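You operate a simulated robot arm through the tools that you are given. There is no shell and no other tool.

The job below is to be done with a simulated robot arm. You get a single attempt, and the scene is never put back.

JOB
Sieve the milled sample and tip what stays on the mesh back into the chute.
Fine: catch pan back in the drawer, drawer shut, sieve back on its pan.

Only the result counts: the job must be done as asked and must still hold three seconds after the hand-in. Knocking over, shifting, dropping, spilling or breaking anything else fails it.

ROBOT AND FRAMES
A 7-joint arm with a two-finger parallel gripper, fixed in place. Base frame: the origin is at the foot of the arm, x ahead of it, y to its left, z up. Units: m, rad, N and s.
With the tool pointing down near the work surface it reaches from about 0.1 to 0.6 m from the base axis. Its first joint turns from -1.152 to 1.152 rad. Payload 1.57 kg.
The TCP is the grasp point between the finger pads, 0.03 m short of the fingertips. In the tool frame z runs along the fingers and y along their closing line. Largest opening 0.08 m; finger width 0.017, thickness 0.012; the body of the gripper, 0.04 by 0.082 m, starts 0.08 m behind the TCP.
Orientation is that of the tool frame in the base frame, as a unit quaternion [x, y, z, w]. With the fingers straight down and closing along the base's y, the tool's x points along the base's -x, its y along +y and its z along -z.

CONTROLS
- The arm moves only by the tool servo_tool. Its argument "targets" is one flat list of numbers, 7 for each row, row after row: the shift along the tool's x, y, z in units of 400 mm (1.0 is 400 mm), then the turn, a rotation vector about the tool's x, y, z in units of 90 degrees (1.0 is 90 degrees), then the gripper command, from -1 (fully open) to 1 (shut), values between in proportion. In form: [dx, dy, dz, ax, ay, az, claw, dx, dy, dz, ax, ay, az, claw, ...]. A call has 1 to 20 rows; each row is the pose to reach, as a shift and turn from the pose commanded when the call began, along the tool's axes at that moment. A call with a number of a shift or a turn outside -1 to 1 is refused whole. Each row takes 0.2 s and may step no farther than 0.05 m and 0.15 rad from the row before; otherwise, or with a gripper value out of range, the whole call is refused. A pose out of reach is approached as far as the arm can. The call stops where the force on the tool passes 40 N (or 10 N more than at its start, if that is more) or the arm is blocked; 0.2 s more then pass. The fingers move at their own pace (about 0.072 m/s each) and stop on an object; they squeeze with about 33 N. The grip force told is the motor's: it shows also when the fingers shut on nothing. Time passes only in rows, and 0.2 s behind the last, so rows that repeat a pose let the fingers close. It gives the time, the measured TCP pose, the force on the tool (base axes), the opening and the grip force at its end, in the units of the frame above (readings bear some noise), with the torque about the TCP (base axes, N m) and any sound that the robot's microphone picked up.
- Cameras (640 x 400 px; columns grow to the right, rows downward): "scene" is fixed at [0.067, 0.449, 1.4158]; the picture's right is [-0.58, -0.81, 0.00], its down [-0.53, 0.38, -0.76] and it looks along [0.62, -0.44, -0.65] (base axes); focal length 285 px, centre (320, 200). "wrist" rides on the gripper at [0.072, -0.007, -0.122] in the tool frame; the picture's right is [0.09, 1.00, 0.00], its down [-0.84, 0.08, -0.54] and it looks along [-0.54, 0.05, 0.84] (tool axes); focal length 238 px, centre (320, 200). There is no depth. A picture from a camera that has moved, and an enlarged one, comes with that camera's place and axes in the base frame and with its lens.
- snapshot(camera): a new picture of that camera. The clock stands still meanwhile.
- close_up(camera, box): a new picture of the part [left, top, right, bottom] of that camera's present view, enlarged. The clock stands still meanwhile.
- close_job(): hands the job in; it is judged then, once.

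Places have to be worked out from the pictures, the camera data and where the tool is seen. Open the gripper and draw the arm clear of the work before you hand the job in, unless the task says otherwise.

The tools are called by a JSON object that holds its "name" and its "arguments". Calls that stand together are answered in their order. servo_tool: Moves the arm, as the interface text tells. Its arguments: {"type":"object","properties":{"targets":{"type":"array","items":{"type":"number"}}},"required":["targets"]} The other tools are called the same way: snapshot (camera) takes a picture; close_up (camera, box) takes an enlarged picture of a part of a camera's view; close_job () hands the job in.

At the start:

```text
clock: 0.0
tcp_pos: [0.3601, 0.0273, 1.2004]
orientation: [-0.001, 1.0, 0.0, 0.001]
ft_force: [-0.1, 0.4, -0.2]
moment: [0.04, 0.01, 0.01]
grip_width: 0.08
gripper_force: 0.0
```

scene: 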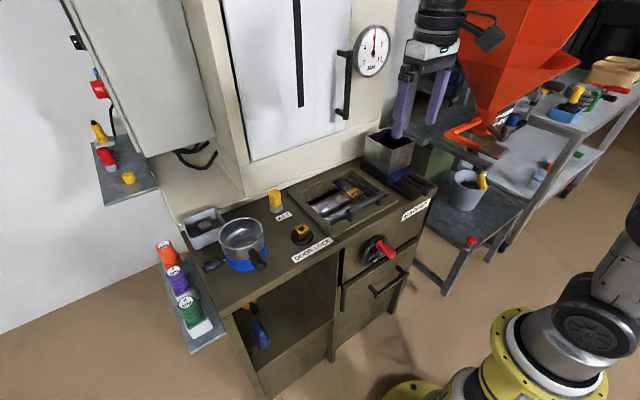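
wrist: 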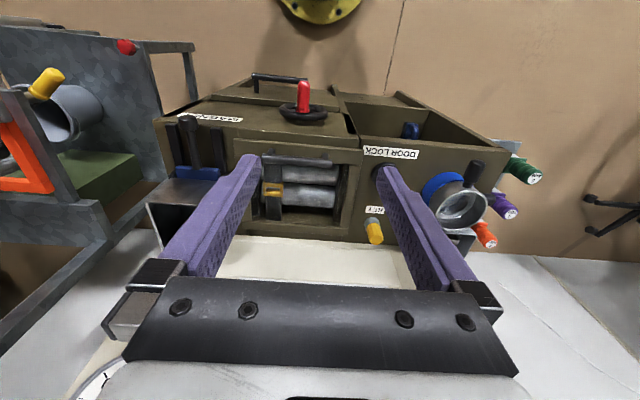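

I'll begin by looking at the scene closely to identify the parts: mill, hopper/chute, drawer, catch pan, sieve.

{"name": "close_up", "arguments": {"camera": "scene", "box": [180, 160, 340, 260]}}

{"name": "close_up", "arguments": {"camera": "scene", "box": [300, 120, 460, 220]}}

{"name": "close_up", "arguments": {"camera": "scene", "box": [300, 210, 460, 310]}}

{"name": "close_up", "arguments": {"camera": "scene", "box": [400, 80, 640, 230]}}

{"name": "close_up", "arguments": {"camera": "wrist", "box": [140, 60, 540, 310]}}

```text
4.00 times, centred on (260, 210) of scene
camera zoom: at [0.067, 0.449, 1.4158], right [-0.58, -0.81, 0.0], down [-0.53, 0.38, -0.76], along [0.62, -0.44, -0.65], focal length 1138 px, centre (560, 160)
```

zoom: 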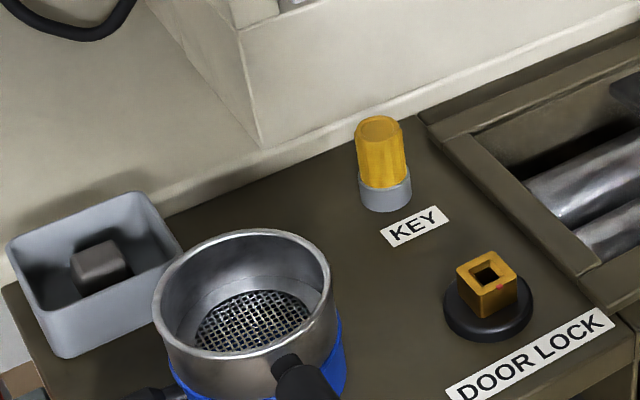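

```text
4.00 times, centred on (380, 170) of scene
camera zoom: at [0.067, 0.449, 1.4158], right [-0.58, -0.81, 0.0], down [-0.53, 0.38, -0.76], along [0.62, -0.44, -0.65], focal length 1138 px, centre (80, 320)
```

zoom: 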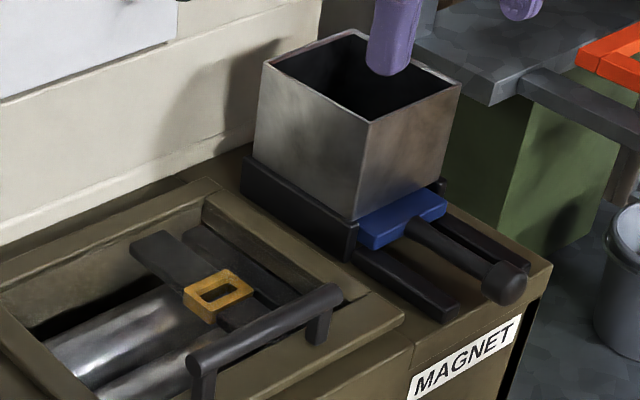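

```text
4.00 times, centred on (380, 260) of scene
camera zoom: at [0.067, 0.449, 1.4158], right [-0.58, -0.81, 0.0], down [-0.53, 0.38, -0.76], along [0.62, -0.44, -0.65], focal length 1138 px, centre (80, -40)
```

zoom: 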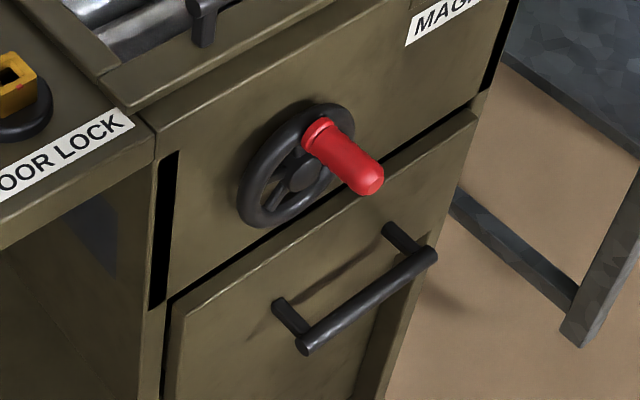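

```text
2.67 times, centred on (520, 155) of scene
camera zoom: at [0.067, 0.449, 1.4158], right [-0.58, -0.81, 0.0], down [-0.53, 0.38, -0.76], along [0.62, -0.44, -0.65], focal length 759 px, centre (-213, 320)
```

zoom: 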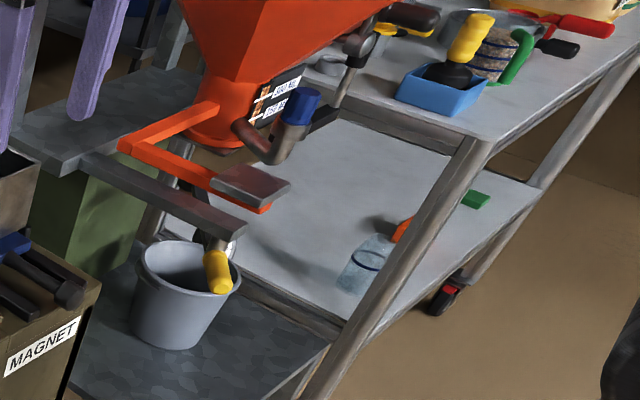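

```text
1.60 times, centred on (340, 185) of wrist
camera zoom: at [0.2861, 0.0215, 1.3222], right [-0.09, 1.0, 0.0], down [0.84, 0.08, 0.54], along [0.54, 0.05, -0.84], focal length 381 px, centre (288, 224)
```

zoom: 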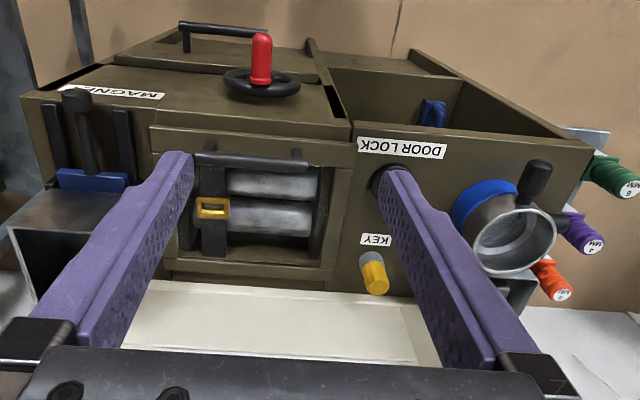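

The mill has a square steel chute over the magnet on its right, a drawer with a bar handle low at the front, and a sieve on a blue pan at top left. I'll zoom further on labels, the hopper and the shelf items before moving.

{"name": "close_up", "arguments": {"camera": "scene", "box": [440, 100, 540, 162]}}

{"name": "close_up", "arguments": {"camera": "scene", "box": [540, 50, 640, 112]}}

{"name": "close_up", "arguments": {"camera": "scene", "box": [140, 220, 300, 320]}}

{"name": "close_up", "arguments": {"camera": "scene", "box": [200, 300, 360, 400]}}

{"name": "close_up", "arguments": {"camera": "scene", "box": [190, 200, 290, 280]}}

```text
6.40 times, centred on (490, 131) of scene
camera zoom: at [0.067, 0.449, 1.4158], right [-0.58, -0.81, 0.0], down [-0.53, 0.38, -0.76], along [0.62, -0.44, -0.65], focal length 1821 px, centre (-768, 642)
```

zoom: 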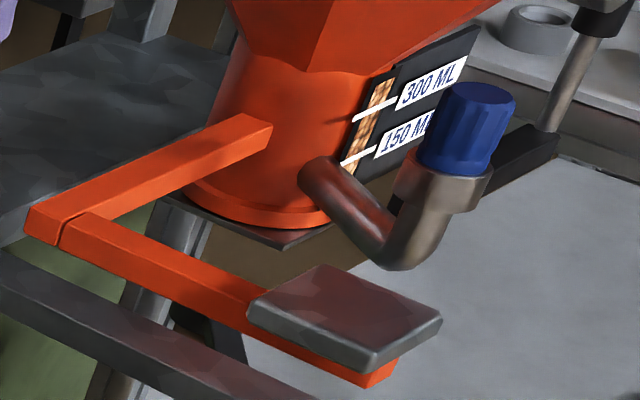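

```text
6.40 times, centred on (590, 81) of scene
camera zoom: at [0.067, 0.449, 1.4158], right [-0.58, -0.81, 0.0], down [-0.53, 0.38, -0.76], along [0.62, -0.44, -0.65], focal length 1821 px, centre (-1408, 962)
```

zoom: 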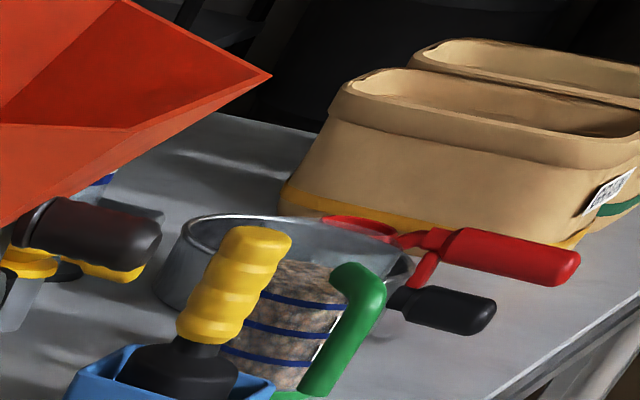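

```text
4.00 times, centred on (220, 270) of scene
camera zoom: at [0.067, 0.449, 1.4158], right [-0.58, -0.81, 0.0], down [-0.53, 0.38, -0.76], along [0.62, -0.44, -0.65], focal length 1138 px, centre (720, -80)
```

zoom: 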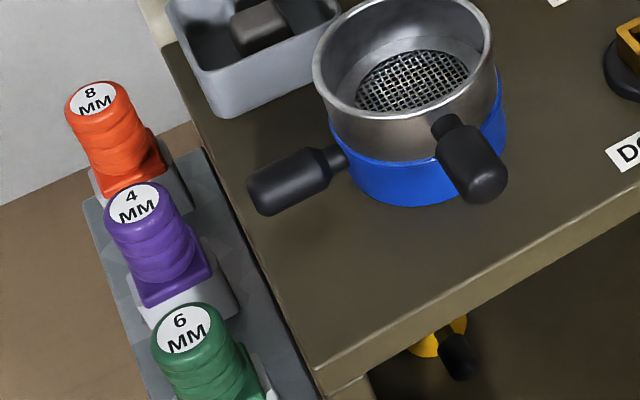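

```text
4.00 times, centred on (280, 350) of scene
camera zoom: at [0.067, 0.449, 1.4158], right [-0.58, -0.81, 0.0], down [-0.53, 0.38, -0.76], along [0.62, -0.44, -0.65], focal length 1138 px, centre (480, -400)
```

zoom: 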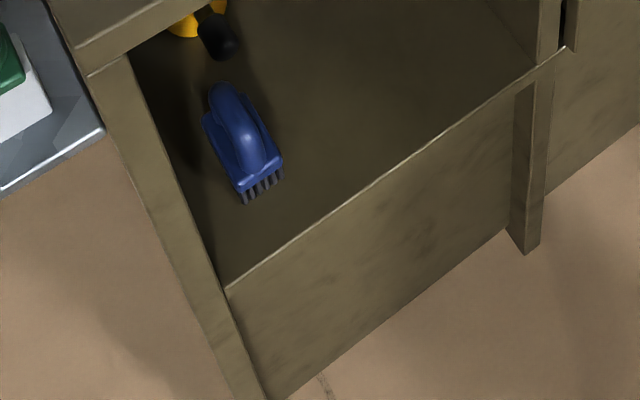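

```text
5.00 times, centred on (240, 240) of scene
camera zoom: at [0.067, 0.449, 1.4158], right [-0.58, -0.81, 0.0], down [-0.53, 0.38, -0.76], along [0.62, -0.44, -0.65], focal length 1423 px, centre (720, 0)
```

zoom: 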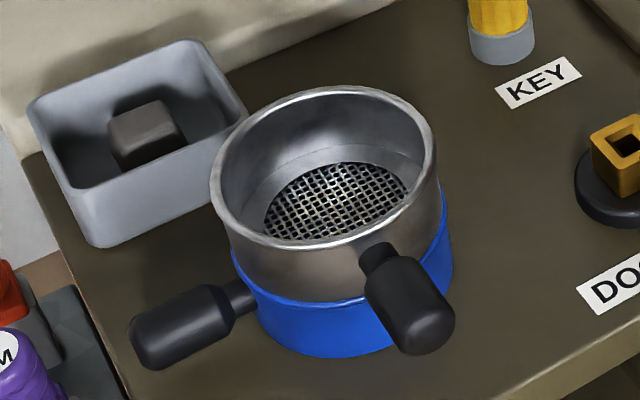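

I'll carry the gripper over to the sieve at height for a better look with the wrist camera.

{"name": "servo_tool", "arguments": {"targets": [-0.0147, 0.0937, 0.022, 0, 0, 0, -1, -0.0294, 0.1875, 0.044, 0, 0, 0, -1, -0.044, 0.281, 0.066, 0, 0, 0, -1, -0.0587, 0.375, 0.0875, 0, 0, 0, -1, -0.0734, 0.469, 0.109, 0, 0, 0, -1, -0.088, 0.5625, 0.131, 0, 0, 0, -1, -0.103, 0.656, 0.153, 0, 0, 0, -1, -0.1175, 0.75, 0.175, 0, 0, 0, -1]}}

{"name": "snapshot", "arguments": {"camera": "wrist"}}

{"name": "snapshot", "arguments": {"camera": "scene"}}

```text
clock: 1.8
tcp_pos: [0.4062, 0.3277, 1.1306]
orientation: [0.0, 1.0, 0.0, 0.001]
ft_force: [-0.2, 0.1, 0.6]
moment: [0.0, -0.03, 0.01]
grip_width: 0.0801
gripper_force: 0.1
```

```text
taken
camera wrist: at [0.3333, 0.3218, 1.2531], right [-0.09, 1.0, 0.0], down [0.84, 0.08, 0.54], along [0.54, 0.05, -0.84], focal length 238 px, centre (320, 200)
```

wrist: 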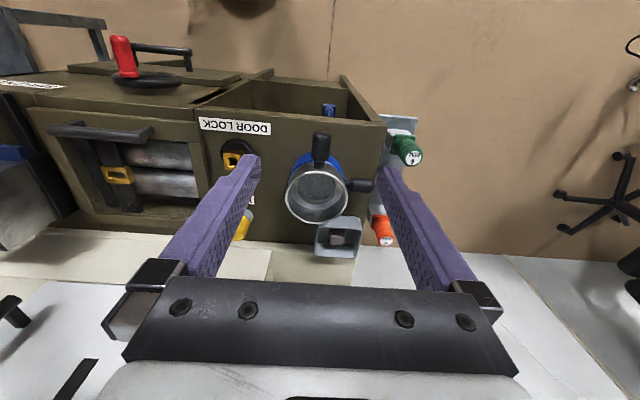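

```text
taken
```

scene: 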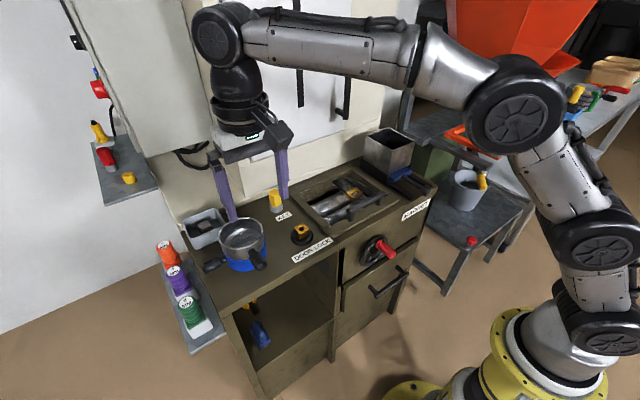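

{"name": "close_up", "arguments": {"camera": "wrist", "box": [240, 110, 440, 270]}}

{"name": "close_up", "arguments": {"camera": "scene", "box": [180, 190, 300, 290]}}

```text
2.50 times, centred on (340, 190) of wrist
camera zoom: at [0.3333, 0.3218, 1.2531], right [-0.09, 1.0, 0.0], down [0.84, 0.08, 0.54], along [0.54, 0.05, -0.84], focal length 596 px, centre (270, 225)
```

zoom: 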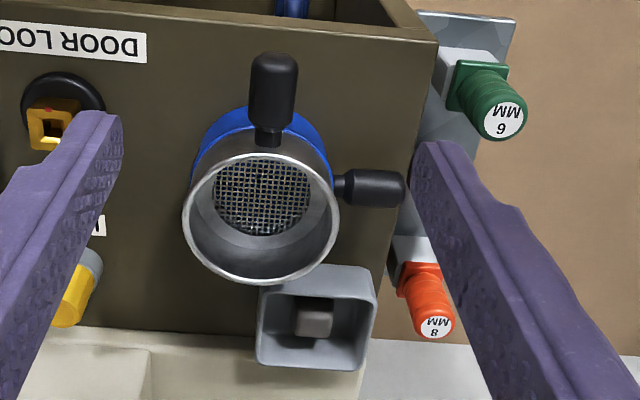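

```text
4.00 times, centred on (240, 240) of scene
camera zoom: at [0.067, 0.4489, 1.4158], right [-0.58, -0.81, 0.0], down [-0.53, 0.38, -0.76], along [0.62, -0.44, -0.65], focal length 1138 px, centre (640, 40)
```

zoom: 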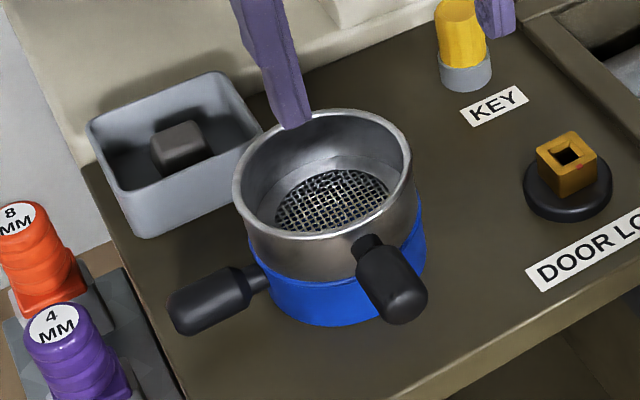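

Sieve rim centre comes out near (0.546, 0.335, 0.918), handle pointing to −x (x≈0.445–0.487, z≈0.895). Now I move in front of the machine to look at the drawer and wheel.

{"name": "servo_tool", "arguments": {"targets": [0.043, -0.108, 0, 0, 0, 0, -1, 0.087, -0.217, 0, 0, 0, 0, -1, 0.13, -0.325, 0, 0, 0, 0, -1, 0.173, -0.433, 0, 0, 0, 0, -1, 0.217, -0.542, 0, 0, 0, 0, -1, 0.26, -0.65, 0, 0, 0, 0, -1, 0.303, -0.758, 0, 0, 0, 0, -1, 0.347, -0.867, 0.05, 0, 0, 0, -1, 0.39, -0.975, 0.1, 0, 0, 0, -1, 0.39, -0.975, 0.2, 0, 0, 0, -1, 0.39, -0.975, 0.3, 0, 0, 0, -1, 0.39, -0.975, 0.4, 0, 0, 0, -1, 0.39, -0.975, 0.5, 0, 0, 0, -1, 0.39, -0.975, 0.575, 0, 0, 0, -1]}}

{"name": "snapshot", "arguments": {"camera": "wrist"}}

{"name": "snapshot", "arguments": {"camera": "scene"}}

```text
refused: row 8 steps farther than a row can; nothing moved
```

```text
taken
camera wrist: at [0.3333, 0.3218, 1.2531], right [-0.09, 1.0, 0.0], down [0.84, 0.08, 0.54], along [0.54, 0.05, -0.84], focal length 238 px, centre (320, 200)
```

wrist: 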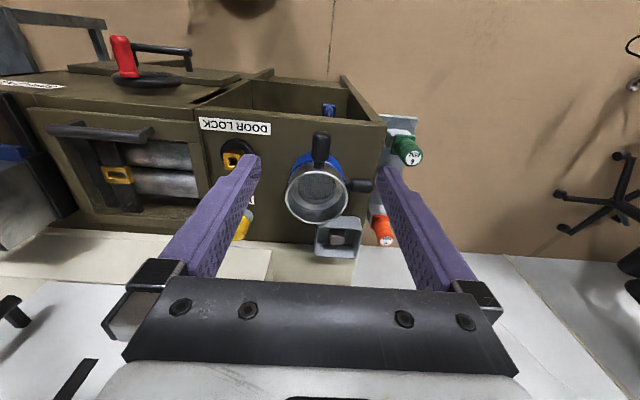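

```text
taken
```

scene: 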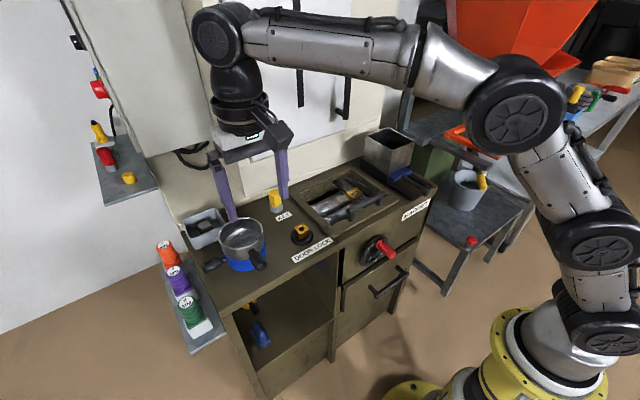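

Row 8 stepped slightly too far; I resend it with a smaller step, moving sideways first and then down.

{"name": "servo_tool", "arguments": {"targets": [0.043, -0.108, 0, 0, 0, 0, -1, 0.087, -0.217, 0, 0, 0, 0, -1, 0.13, -0.325, 0, 0, 0, 0, -1, 0.173, -0.433, 0, 0, 0, 0, -1, 0.217, -0.542, 0, 0, 0, 0, -1, 0.26, -0.65, 0, 0, 0, 0, -1, 0.303, -0.758, 0, 0, 0, 0, -1, 0.347, -0.867, 0, 0, 0, 0, -1, 0.39, -0.975, 0, 0, 0, 0, -1, 0.39, -0.975, 0.115, 0, 0, 0, -1, 0.39, -0.975, 0.23, 0, 0, 0, -1, 0.39, -0.975, 0.345, 0, 0, 0, -1, 0.39, -0.975, 0.46, 0, 0, 0, -1, 0.39, -0.975, 0.575, 0, 0, 0, -1]}}

{"name": "snapshot", "arguments": {"camera": "wrist"}}

{"name": "snapshot", "arguments": {"camera": "scene"}}

```text
clock: 4.8
tcp_pos: [0.2484, -0.0604, 0.898]
orientation: [0.0, 1.0, -0.001, 0.002]
ft_force: [0.1, 1.1, 0.4]
moment: [-0.01, 0.0, 0.01]
grip_width: 0.0801
gripper_force: 0.1
```

```text
taken
camera wrist: at [0.1765, -0.067, 1.021], right [-0.09, 1.0, 0.0], down [0.84, 0.08, 0.54], along [0.54, 0.05, -0.84], focal length 238 px, centre (320, 200)
```

wrist: 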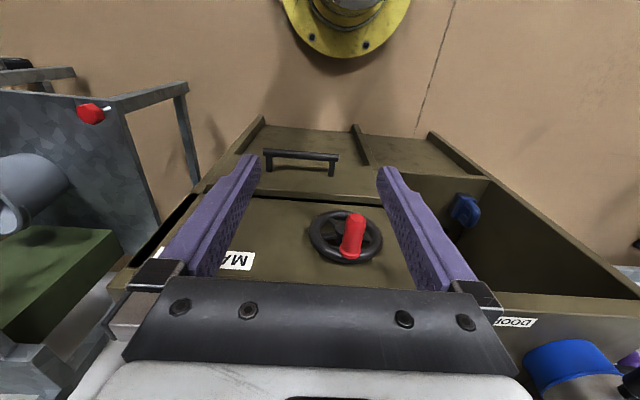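

```text
taken
```

scene: 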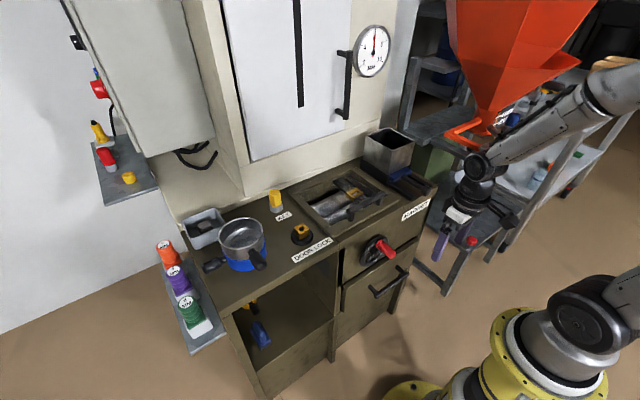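

{"name": "close_up", "arguments": {"camera": "wrist", "box": [160, 90, 480, 290]}}

{"name": "close_up", "arguments": {"camera": "scene", "box": [320, 220, 440, 320]}}

```text
2.00 times, centred on (320, 190) of wrist
camera zoom: at [0.1765, -0.067, 1.021], right [-0.09, 1.0, 0.0], down [0.84, 0.08, 0.54], along [0.54, 0.05, -0.84], focal length 477 px, centre (320, 220)
```

zoom: 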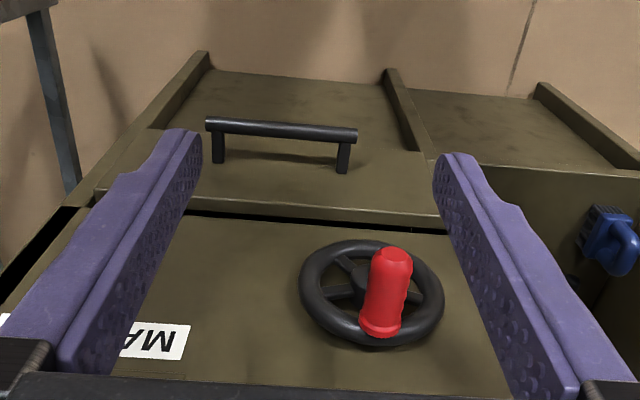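

```text
4.00 times, centred on (380, 270) of scene
camera zoom: at [0.067, 0.449, 1.4158], right [-0.58, -0.81, 0.0], down [-0.53, 0.38, -0.76], along [0.62, -0.44, -0.65], focal length 1138 px, centre (80, -80)
```

zoom: 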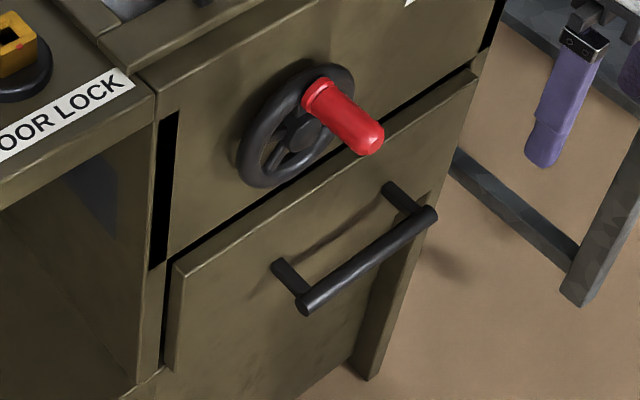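

The drawer handle bar is at about x 0.383, y −0.172…−0.010, z 0.53, standing ~4 cm off the drawer front (x≈0.42). I'll turn the gripper 90° so the fingers close along x, while lowering in front of the machine.

{"name": "servo_tool", "arguments": {"targets": [0, -0.007, 0.034, 0, 0, -0.09, -1, 0, -0.014, 0.068, 0, 0, -0.18, -1, 0, -0.021, 0.102, 0, 0, -0.27, -1, 0, -0.028, 0.136, 0, 0, -0.36, -1, 0, -0.035, 0.17, 0, 0, -0.45, -1, 0, -0.042, 0.204, 0, 0, -0.54, -1, 0, -0.049, 0.238, 0, 0, -0.63, -1, 0, -0.056, 0.272, 0, 0, -0.72, -1, 0, -0.063, 0.306, 0, 0, -0.81, -1, 0, -0.07, 0.34, 0, 0, -0.9, -1, 0, -0.075, 0.375, 0, 0, -0.96, -1, 0, -0.075, 0.375, 0, 0, -1, -1]}}

{"name": "snapshot", "arguments": {"camera": "wrist"}}

{"name": "snapshot", "arguments": {"camera": "scene"}}

```text
clock: 7.4
tcp_pos: [0.2506, -0.0941, 0.7476]
orientation: [0.708, -0.707, 0.0, -0.001]
ft_force: [-0.4, -0.1, -0.4]
moment: [0.03, 0.0, -0.01]
grip_width: 0.08
gripper_force: 0.1
```

```text
taken
camera wrist: at [0.2558, -0.1651, 0.8715], right [-1.0, -0.09, 0.0], down [-0.08, 0.84, 0.54], along [-0.05, 0.54, -0.84], focal length 238 px, centre (320, 200)
```

wrist: 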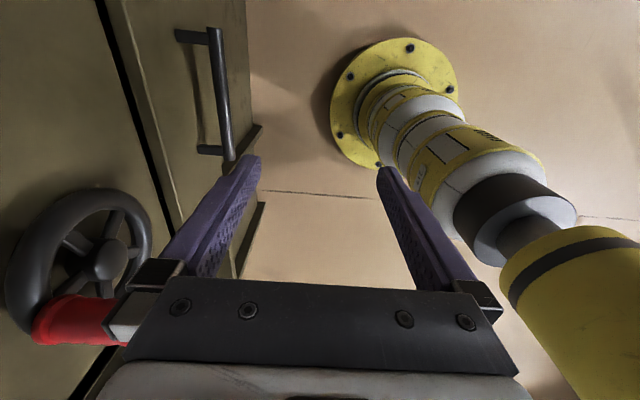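

```text
taken
```

scene: 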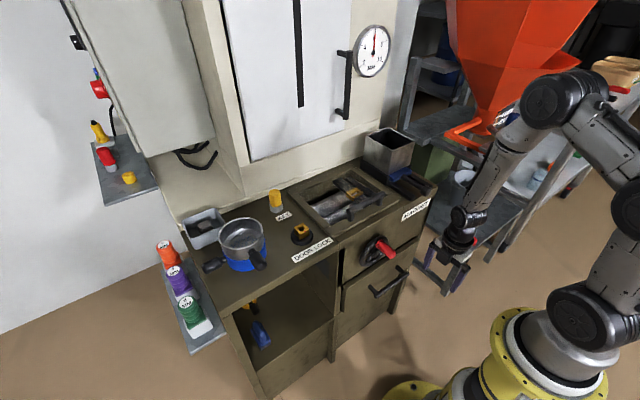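

The wrist view confirms the bar at x≈0.381, z≈0.53. I tilt the fingers 15° toward the machine, half-close the gripper and go to a point just above the handle.

{"name": "servo_tool", "arguments": {"targets": [0.003, -0.03, 0.08, 0.04, 0, 0, -0.5, 0.006, -0.07, 0.16, 0.08, 0, 0, -0.25, 0.009, -0.12, 0.24, 0.12, 0, 0, -0.25, 0.012, -0.18, 0.3, 0.15, 0, 0, -0.25, 0.015, -0.236, 0.319, 0.1667, 0, 0, -0.25, 0.015, -0.236, 0.319, 0.1667, 0, 0, -0.25]}}

{"name": "snapshot", "arguments": {"camera": "wrist"}}

{"name": "close_up", "arguments": {"camera": "scene", "box": [320, 200, 480, 300]}}

```text
clock: 8.8
tcp_pos: [0.358, -0.0995, 0.6278]
orientation: [-0.701, 0.702, -0.09, 0.089]
ft_force: [-0.4, 0.5, 0.9]
moment: [0.01, 0.0, -0.01]
grip_width: 0.0502
gripper_force: 0.0
out of reach, approached as far as the arm can: row 4, 5, 6
```

```text
taken
camera wrist: at [0.332, -0.1716, 0.7483], right [-0.96, -0.09, -0.25], down [-0.21, 0.84, 0.5], along [0.16, 0.54, -0.83], focal length 238 px, centre (320, 200)
```

wrist: 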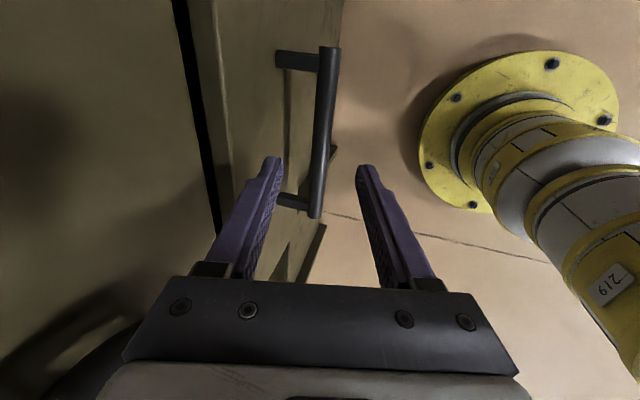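

```text
4.00 times, centred on (400, 250) of scene
camera zoom: at [0.067, 0.449, 1.4158], right [-0.58, -0.81, 0.0], down [-0.53, 0.38, -0.76], along [0.62, -0.44, -0.65], focal length 1138 px, centre (0, 0)
```

zoom: 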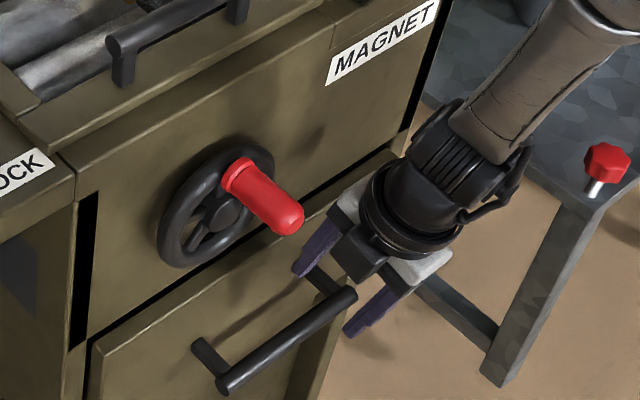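

The 15° tilt is at the arm's limit here (stopped at x 0.358, z 0.628). I'll return the tool to vertical, which still leaves clearance to the drawer front, and check the pose.

{"name": "servo_tool", "arguments": {"targets": [0, -0.012, -0.03, -0.055, 0, 0, -0.25, 0, -0.024, -0.042, -0.11, 0, 0, -0.25, 0, -0.037, -0.042, -0.162, 0, 0, -0.25, 0, -0.037, -0.042, -0.162, 0, 0, -0.25]}}

{"name": "snapshot", "arguments": {"camera": "wrist"}}

```text
clock: 9.8
tcp_pos: [0.3638, -0.1013, 0.6475]
orientation: [-0.707, 0.707, -0.003, 0.004]
ft_force: [3.2, -1.1, 2.0]
moment: [0.04, 0.3, 0.01]
grip_width: 0.05
gripper_force: 0.0
out of reach, approached as far as the arm can: row 3
```

```text
taken
camera wrist: at [0.3698, -0.1723, 0.7701], right [-1.0, -0.09, -0.01], down [-0.08, 0.84, 0.54], along [-0.04, 0.54, -0.84], focal length 238 px, centre (320, 200)
```

wrist: 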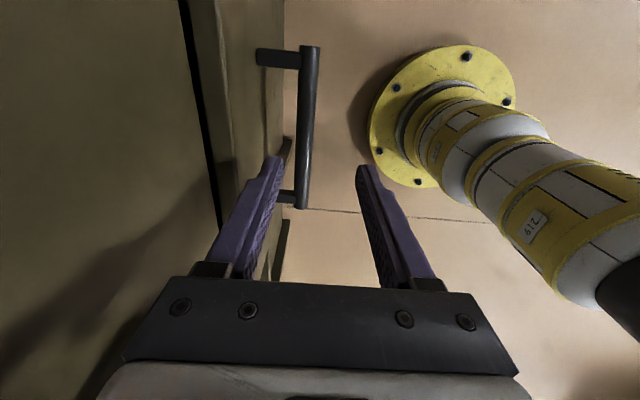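

A small force showed up; I check whether it is contact or a transient with a hold row and a scene view.

{"name": "servo_tool", "arguments": {"targets": [0, 0, 0, 0, 0, 0, -0.25]}}

{"name": "snapshot", "arguments": {"camera": "scene"}}

{"name": "close_up", "arguments": {"camera": "scene", "box": [360, 180, 480, 280]}}

```text
clock: 10.2
tcp_pos: [0.3659, -0.1016, 0.6472]
orientation: [0.707, -0.707, 0.003, -0.003]
ft_force: [-0.3, 0.3, -0.1]
moment: [0.0, -0.02, -0.02]
grip_width: 0.0499
gripper_force: 0.0
```

```text
taken
```

scene: 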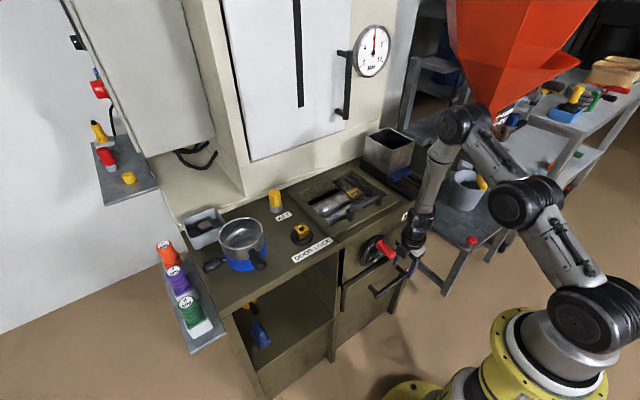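

```text
4.00 times, centred on (420, 230) of scene
camera zoom: at [0.067, 0.449, 1.4158], right [-0.58, -0.81, 0.0], down [-0.53, 0.38, -0.76], along [0.62, -0.44, -0.65], focal length 1138 px, centre (-80, 80)
```

zoom: 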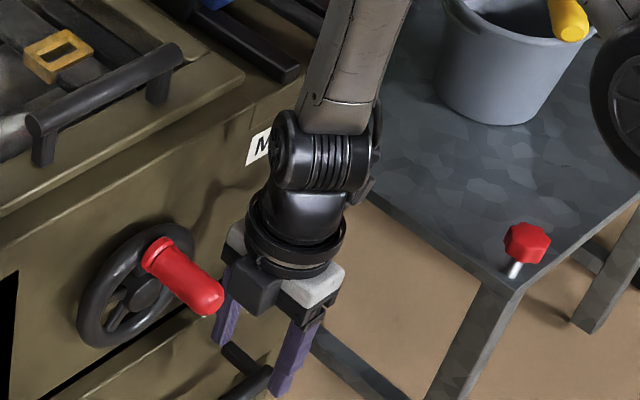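

The force was transient and the pose is free. I lower straight down so the bar sits between the fingers (rear finger between bar and drawer front).

{"name": "servo_tool", "arguments": {"targets": [0, -0.0125, 0.07, 0, 0, 0, -0.25, 0, -0.0125, 0.14, 0, 0, 0, -0.25, 0, -0.0125, 0.21, 0, 0, 0, -0.25, 0, -0.0125, 0.2675, 0, 0, 0, -0.25]}}

{"name": "snapshot", "arguments": {"camera": "wrist"}}

{"name": "close_up", "arguments": {"camera": "scene", "box": [340, 200, 460, 300]}}

```text
clock: 11.2
tcp_pos: [0.3759, -0.1004, 0.5399]
orientation: [0.708, -0.707, 0.004, -0.003]
ft_force: [-0.3, 0.3, 0.4]
moment: [0.03, -0.02, -0.04]
grip_width: 0.05
gripper_force: 0.0
```

```text
taken
camera wrist: at [0.3799, -0.1718, 0.6639], right [-1.0, -0.09, -0.01], down [-0.08, 0.84, 0.54], along [-0.04, 0.54, -0.84], focal length 238 px, centre (320, 200)
```

wrist: 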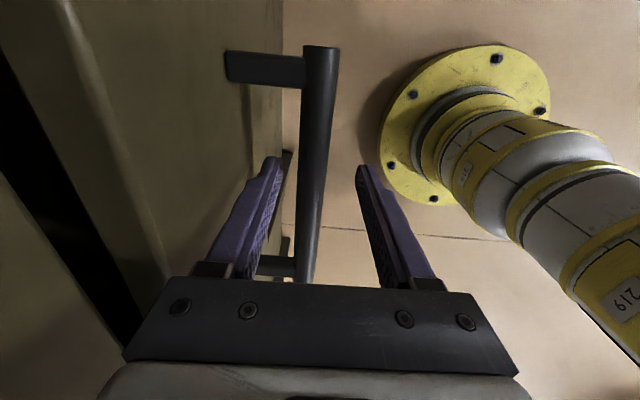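

```text
4.00 times, centred on (400, 250) of scene
camera zoom: at [0.067, 0.449, 1.4158], right [-0.58, -0.81, 0.0], down [-0.53, 0.38, -0.76], along [0.62, -0.44, -0.65], focal length 1138 px, centre (0, 0)
```

zoom: 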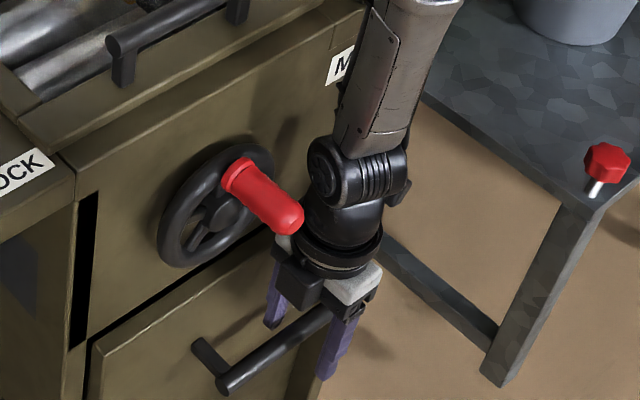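

The bar lies between the fingers. I close on it.

{"name": "servo_tool", "arguments": {"targets": [0, 0, 0, 0, 0, 0, 1, 0, 0, 0, 0, 0, 0, 1, 0, 0, 0, 0, 0, 0, 1]}}

```text
clock: 12.0
tcp_pos: [0.3768, -0.0989, 0.5421]
orientation: [-0.707, 0.707, -0.005, 0.004]
ft_force: [2.1, -4.1, 5.9]
moment: [-0.07, -0.05, 0.08]
grip_width: 0.0178
gripper_force: 32.5
```

Gripped the bar (width 17.8 mm). I pull the drawer slowly toward −x.

{"name": "servo_tool", "arguments": {"targets": [0, 0.02, 0, 0, 0, 0, 1, 0, 0.05, 0, 0, 0, 0, 1, 0, 0.09, 0, 0, 0, 0, 1, 0, 0.13, 0, 0, 0, 0, 1, 0, 0.17, 0, 0, 0, 0, 1, 0, 0.21, 0, 0, 0, 0, 1, 0, 0.25, 0, 0, 0, 0, 1, 0, 0.28, 0, 0, 0, 0, 1, 0, 0.3, 0, 0, 0, 0, 1, 0, 0.3, 0, 0, 0, 0, 1]}}

{"name": "snapshot", "arguments": {"camera": "wrist"}}

{"name": "snapshot", "arguments": {"camera": "scene"}}

```text
clock: 14.2
tcp_pos: [0.251, -0.1012, 0.5405]
orientation: [-0.707, 0.708, -0.005, 0.003]
ft_force: [-0.3, 0.1, 28.2]
moment: [0.01, 0.03, 0.04]
grip_width: 0.0179
gripper_force: 32.4
```

```text
taken
camera wrist: at [0.2568, -0.1732, 0.663], right [-1.0, -0.09, -0.01], down [-0.08, 0.84, 0.54], along [-0.04, 0.54, -0.84], focal length 238 px, centre (320, 200)
```

wrist: 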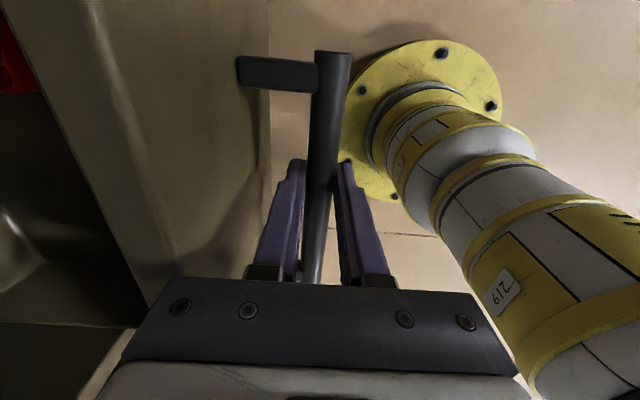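

```text
taken
```

scene: 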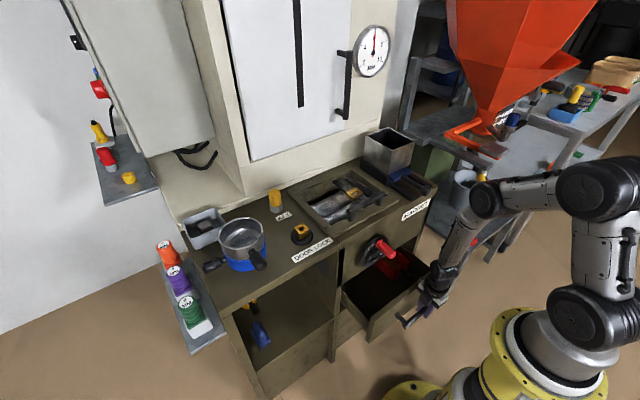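

The drawer is out about 12.5 cm and something red is visible inside. I look closer.

{"name": "close_up", "arguments": {"camera": "scene", "box": [330, 220, 450, 340]}}

{"name": "close_up", "arguments": {"camera": "wrist", "box": [0, 0, 200, 330]}}

```text
3.33 times, centred on (390, 280) of scene
camera zoom: at [0.0667, 0.449, 1.4158], right [-0.58, -0.81, 0.0], down [-0.53, 0.38, -0.76], along [0.62, -0.44, -0.65], focal length 949 px, centre (87, -67)
```

zoom: 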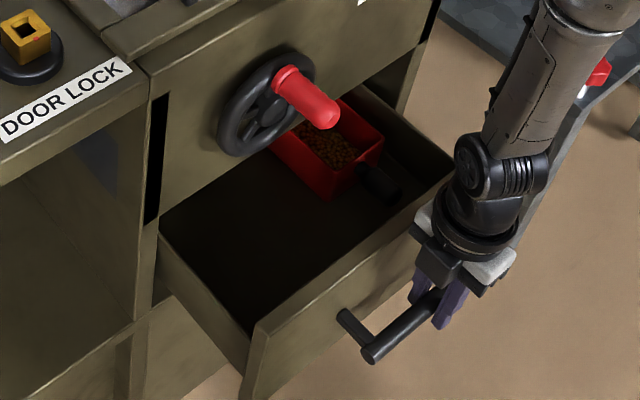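

```text
1.21 times, centred on (100, 165) of wrist
camera zoom: at [0.2568, -0.1732, 0.663], right [-1.0, -0.09, -0.01], down [-0.08, 0.84, 0.54], along [-0.04, 0.54, -0.84], focal length 289 px, centre (587, 242)
```

zoom: 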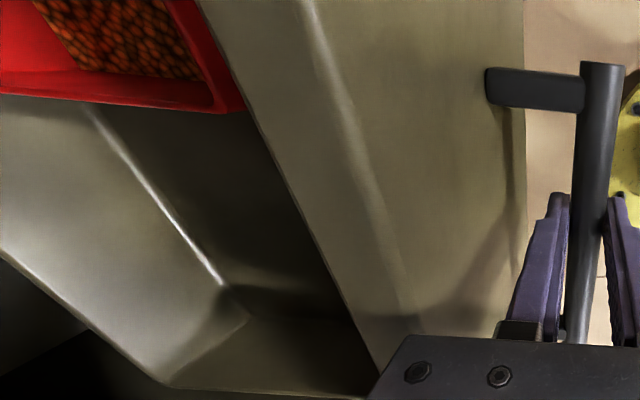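

The red catch pan with grain and a black handle sits at the back of the drawer. I pull the drawer another 6.5 cm, easing the vertical load by raising the command 2 mm.

{"name": "servo_tool", "arguments": {"targets": [0, 0.02, -0.005, 0, 0, 0, 1, 0, 0.055, -0.005, 0, 0, 0, 1, 0, 0.09, -0.005, 0, 0, 0, 1, 0, 0.125, -0.005, 0, 0, 0, 1, 0, 0.15, -0.005, 0, 0, 0, 1, 0, 0.1625, -0.005, 0, 0, 0, 1, 0, 0.1625, -0.005, 0, 0, 0, 1]}}

{"name": "snapshot", "arguments": {"camera": "scene"}}

{"name": "close_up", "arguments": {"camera": "scene", "box": [330, 220, 450, 340]}}

```text
clock: 15.8
tcp_pos: [0.1876, -0.0994, 0.5417]
orientation: [-0.707, 0.707, -0.003, 0.003]
ft_force: [2.9, 0.4, -2.0]
moment: [-0.33, -0.06, -0.1]
grip_width: 0.0176
gripper_force: 32.2
```

```text
taken
```

scene: 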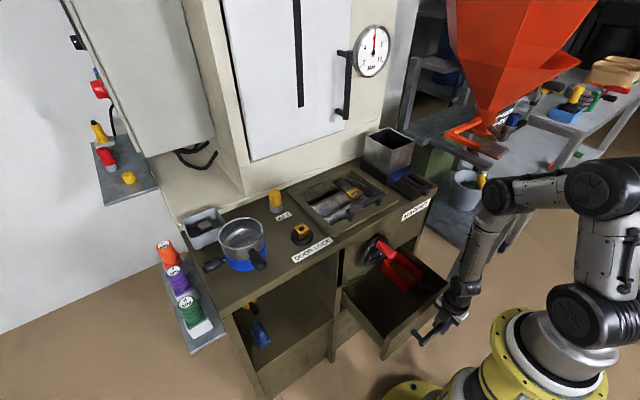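

```text
3.33 times, centred on (390, 280) of scene
camera zoom: at [0.067, 0.449, 1.4158], right [-0.58, -0.81, 0.0], down [-0.53, 0.38, -0.76], along [0.62, -0.44, -0.65], focal length 949 px, centre (87, -67)
```

zoom: 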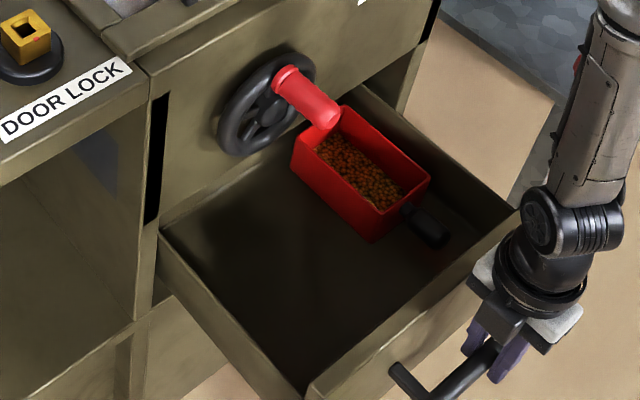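

The pan rides with the drawer; its back is still near the upper panel, so I pull another 2.5 cm.

{"name": "servo_tool", "arguments": {"targets": [0, 0.02, 0, 0, 0, 0, 1, 0, 0.045, 0, 0, 0, 0, 1, 0, 0.0625, 0, 0, 0, 0, 1, 0, 0.0625, 0, 0, 0, 0, 1]}}

{"name": "snapshot", "arguments": {"camera": "scene"}}

```text
clock: 16.8
tcp_pos: [0.1625, -0.1008, 0.5412]
orientation: [0.707, -0.707, 0.003, -0.003]
ft_force: [2.4, 2.5, 17.8]
moment: [0.56, 0.0, 0.06]
grip_width: 0.0175
gripper_force: 32.2
```

```text
taken
```

scene: 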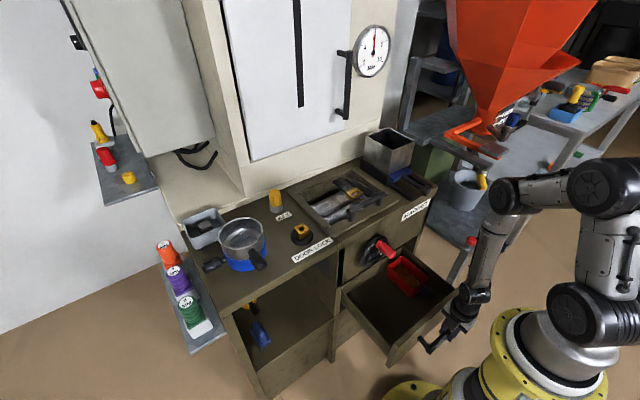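

Drawer is far enough out. I release the bar just enough to clear, then rise straight up.

{"name": "servo_tool", "arguments": {"targets": [0, 0, 0, 0, 0, 0, -0.1, 0, 0, 0, 0, 0, 0, -0.1, 0, 0, 0, 0, 0, 0, -0.1, 0, 0, -0.05, 0, 0, 0, -0.1, 0, 0, -0.12, 0, 0, 0, -0.1, 0, 0, -0.22, 0, 0, 0, -0.1, 0, 0, -0.32, 0, 0, 0, -0.1, 0, 0, -0.42, 0, 0, 0, -0.1, 0, 0, -0.52, 0, 0, 0, -0.1, 0, 0, -0.62, 0, 0, 0, -0.1, 0, 0, -0.7, 0, 0, 0, -0.1]}}

{"name": "snapshot", "arguments": {"camera": "wrist"}}

{"name": "snapshot", "arguments": {"camera": "scene"}}

```text
clock: 19.2
tcp_pos: [0.1586, -0.1004, 0.8196]
orientation: [0.707, -0.707, 0.002, -0.002]
ft_force: [0.1, 0.0, 0.6]
moment: [0.02, 0.01, -0.03]
grip_width: 0.0437
gripper_force: 0.0
```

```text
taken
camera wrist: at [0.1642, -0.172, 0.941], right [-1.0, -0.09, -0.01], down [-0.08, 0.84, 0.54], along [-0.04, 0.54, -0.84], focal length 238 px, centre (320, 200)
```

wrist: 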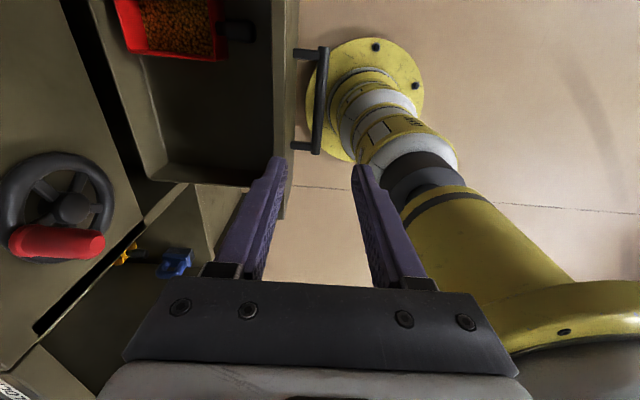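

```text
taken
```

scene: 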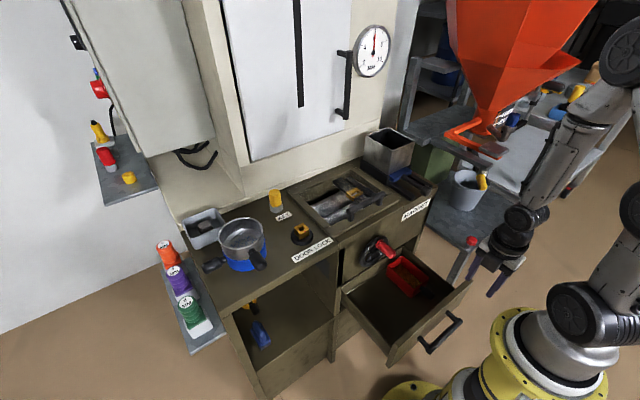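

Drawer stays open. I turn the gripper back 90° and position the wrist camera to measure the pan and its handle.

{"name": "servo_tool", "arguments": {"targets": [0.003, -0.01, -0.008, 0, 0, 0.09, -0.5, 0.006, -0.02, -0.016, 0, 0, 0.18, -1, 0.008, -0.03, -0.024, 0, 0, 0.27, -1, 0.011, -0.04, -0.032, 0, 0, 0.36, -1, 0.013, -0.05, -0.04, 0, 0, 0.45, -1, 0.015, -0.06, -0.048, 0, 0, 0.54, -1, 0.018, -0.07, -0.056, 0, 0, 0.63, -1, 0.02, -0.08, -0.064, 0, 0, 0.72, -1, 0.022, -0.09, -0.07, 0, 0, 0.81, -1, 0.025, -0.1, -0.075, 0, 0, 0.9, -1, 0.025, -0.1, -0.075, 0, 0, 0.96, -1, 0.025, -0.1, -0.075, 0, 0, 1, -1]}}

{"name": "snapshot", "arguments": {"camera": "wrist"}}

{"name": "close_up", "arguments": {"camera": "scene", "box": [330, 220, 490, 360]}}

```text
clock: 21.8
tcp_pos: [0.1968, -0.1079, 0.8371]
orientation: [0.0, 1.0, 0.006, 0.011]
ft_force: [0.3, 0.8, 0.3]
moment: [-0.04, 0.01, -0.02]
grip_width: 0.0802
gripper_force: 0.1
out of reach, approached as far as the arm can: row 3, 4, 5, 7, 8, 9, 10, 11, 12
```

```text
taken
camera wrist: at [0.1213, -0.1153, 0.9585], right [-0.09, 1.0, 0.01], down [0.82, 0.07, 0.56], along [0.56, 0.06, -0.83], focal length 238 px, centre (320, 200)
```

wrist: 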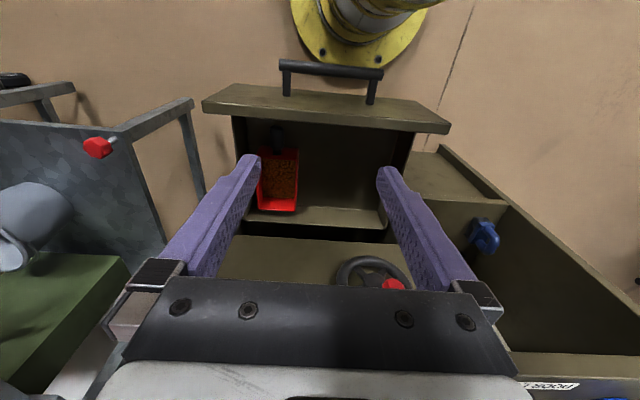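

```text
2.86 times, centred on (410, 290) of scene
camera zoom: at [0.067, 0.449, 1.4158], right [-0.58, -0.81, 0.0], down [-0.53, 0.38, -0.76], along [0.62, -0.44, -0.65], focal length 813 px, centre (63, -57)
```

zoom: 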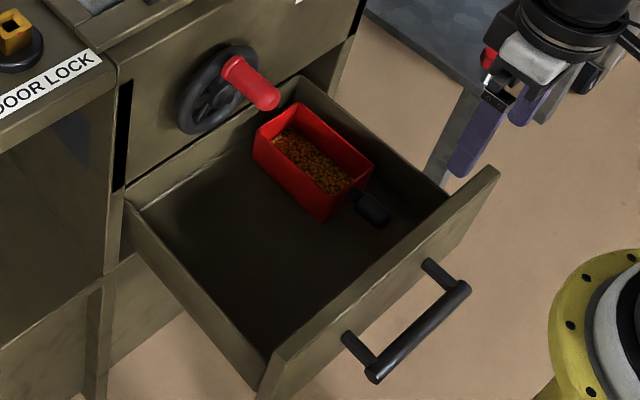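

{"name": "close_up", "arguments": {"camera": "wrist", "box": [200, 50, 440, 290]}}

{"name": "close_up", "arguments": {"camera": "wrist", "box": [230, 110, 330, 230]}}

{"name": "close_up", "arguments": {"camera": "scene", "box": [380, 240, 480, 310]}}

```text
1.67 times, centred on (320, 170) of wrist
camera zoom: at [0.1213, -0.1153, 0.9585], right [-0.09, 1.0, 0.01], down [0.82, 0.07, 0.56], along [0.56, 0.06, -0.83], focal length 397 px, centre (320, 250)
```

zoom: 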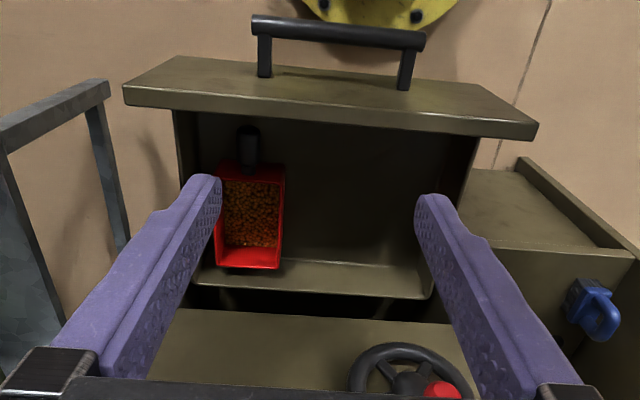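

```text
3.33 times, centred on (280, 170) of wrist
camera zoom: at [0.1213, -0.1153, 0.9585], right [-0.09, 1.0, 0.01], down [0.82, 0.07, 0.56], along [0.56, 0.06, -0.83], focal length 794 px, centre (453, 300)
```

zoom: 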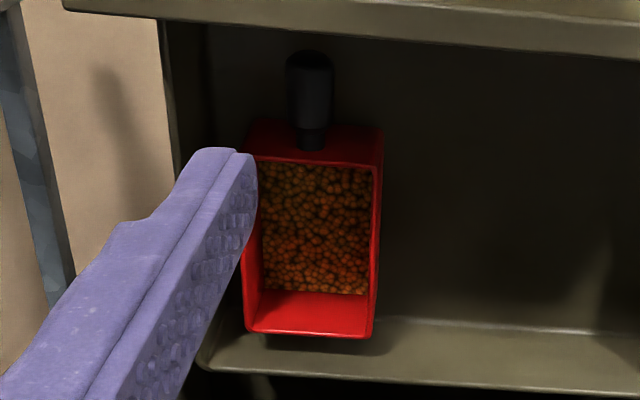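

```text
5.71 times, centred on (430, 275) of scene
camera zoom: at [0.067, 0.449, 1.4158], right [-0.58, -0.81, 0.0], down [-0.53, 0.38, -0.76], along [0.62, -0.44, -0.65], focal length 1626 px, centre (-309, -229)
```

zoom: 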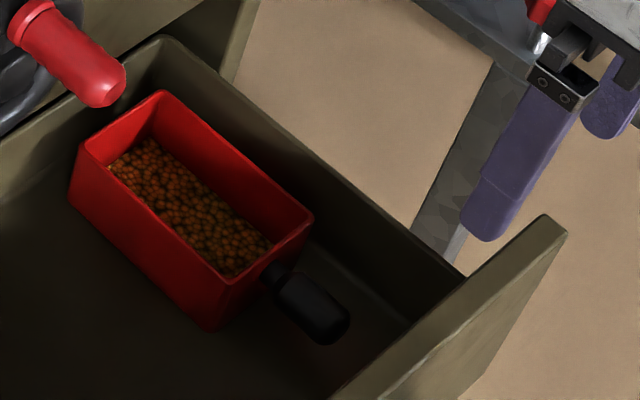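

The red pan's rim spans about x 0.32–0.45, y −0.135…−0.215, z≈0.53; its handle is at x 0.268–0.307, y −0.177, z≈0.515. I go above the handle with a 10° back-tilt (keeps the camera clear of the drawer front), gripper at 5 cm.

{"name": "servo_tool", "arguments": {"targets": [-0.05, -0.03, 0.065, 0, 0.02, 0, -0.25, -0.1, -0.06, 0.13, 0, 0.04, 0, -0.25, -0.15, -0.09, 0.196, 0, 0.06, 0, -0.25, -0.2, -0.115, 0.262, 0, 0.08, 0, -0.25, -0.25, -0.145, 0.327, 0, 0.1, 0, -0.25, -0.295, -0.1725, 0.3925, 0, 0.111, 0, -0.25, -0.295, -0.1725, 0.3925, 0, 0.111, 0, -0.25]}}

{"name": "snapshot", "arguments": {"camera": "wrist"}}

{"name": "snapshot", "arguments": {"camera": "scene"}}

```text
clock: 23.4
tcp_pos: [0.3176, -0.1781, 0.6835]
orientation: [0.0, 0.997, 0.0, -0.083]
ft_force: [1.3, 0.6, 0.5]
moment: [0.0, -0.01, 0.03]
grip_width: 0.0498
gripper_force: 0.0
out of reach, approached as far as the arm can: row 1, 2
```

```text
taken
camera wrist: at [0.2664, -0.1844, 0.8159], right [-0.09, 1.0, 0.02], down [0.92, 0.08, 0.4], along [0.39, 0.05, -0.92], focal length 238 px, centre (320, 200)
```

wrist: 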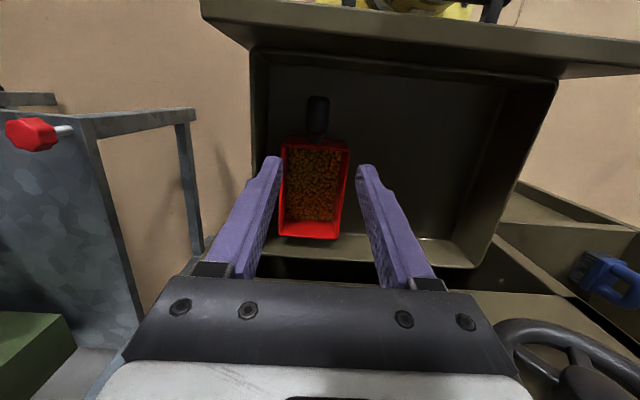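

```text
taken
```

scene: 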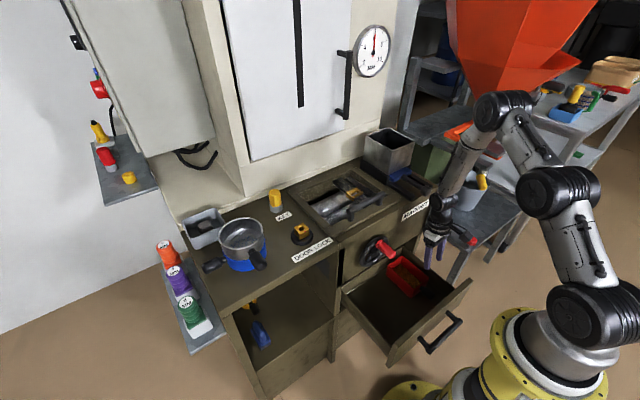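

{"name": "close_up", "arguments": {"camera": "wrist", "box": [240, 70, 400, 250]}}

```text
2.22 times, centred on (320, 160) of wrist
camera zoom: at [0.2664, -0.1844, 0.8159], right [-0.09, 1.0, 0.02], down [0.92, 0.08, 0.4], along [0.39, 0.05, -0.92], focal length 530 px, centre (320, 289)
```

zoom: 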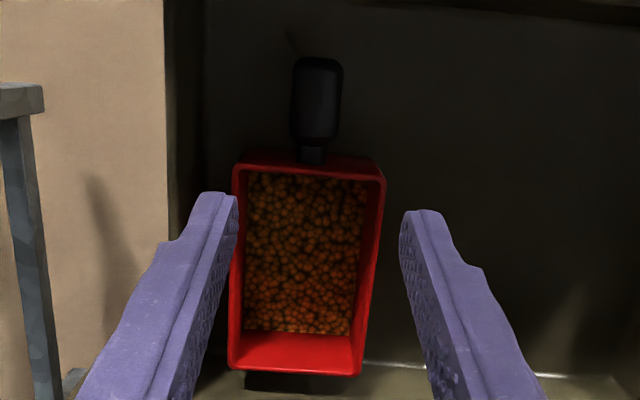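

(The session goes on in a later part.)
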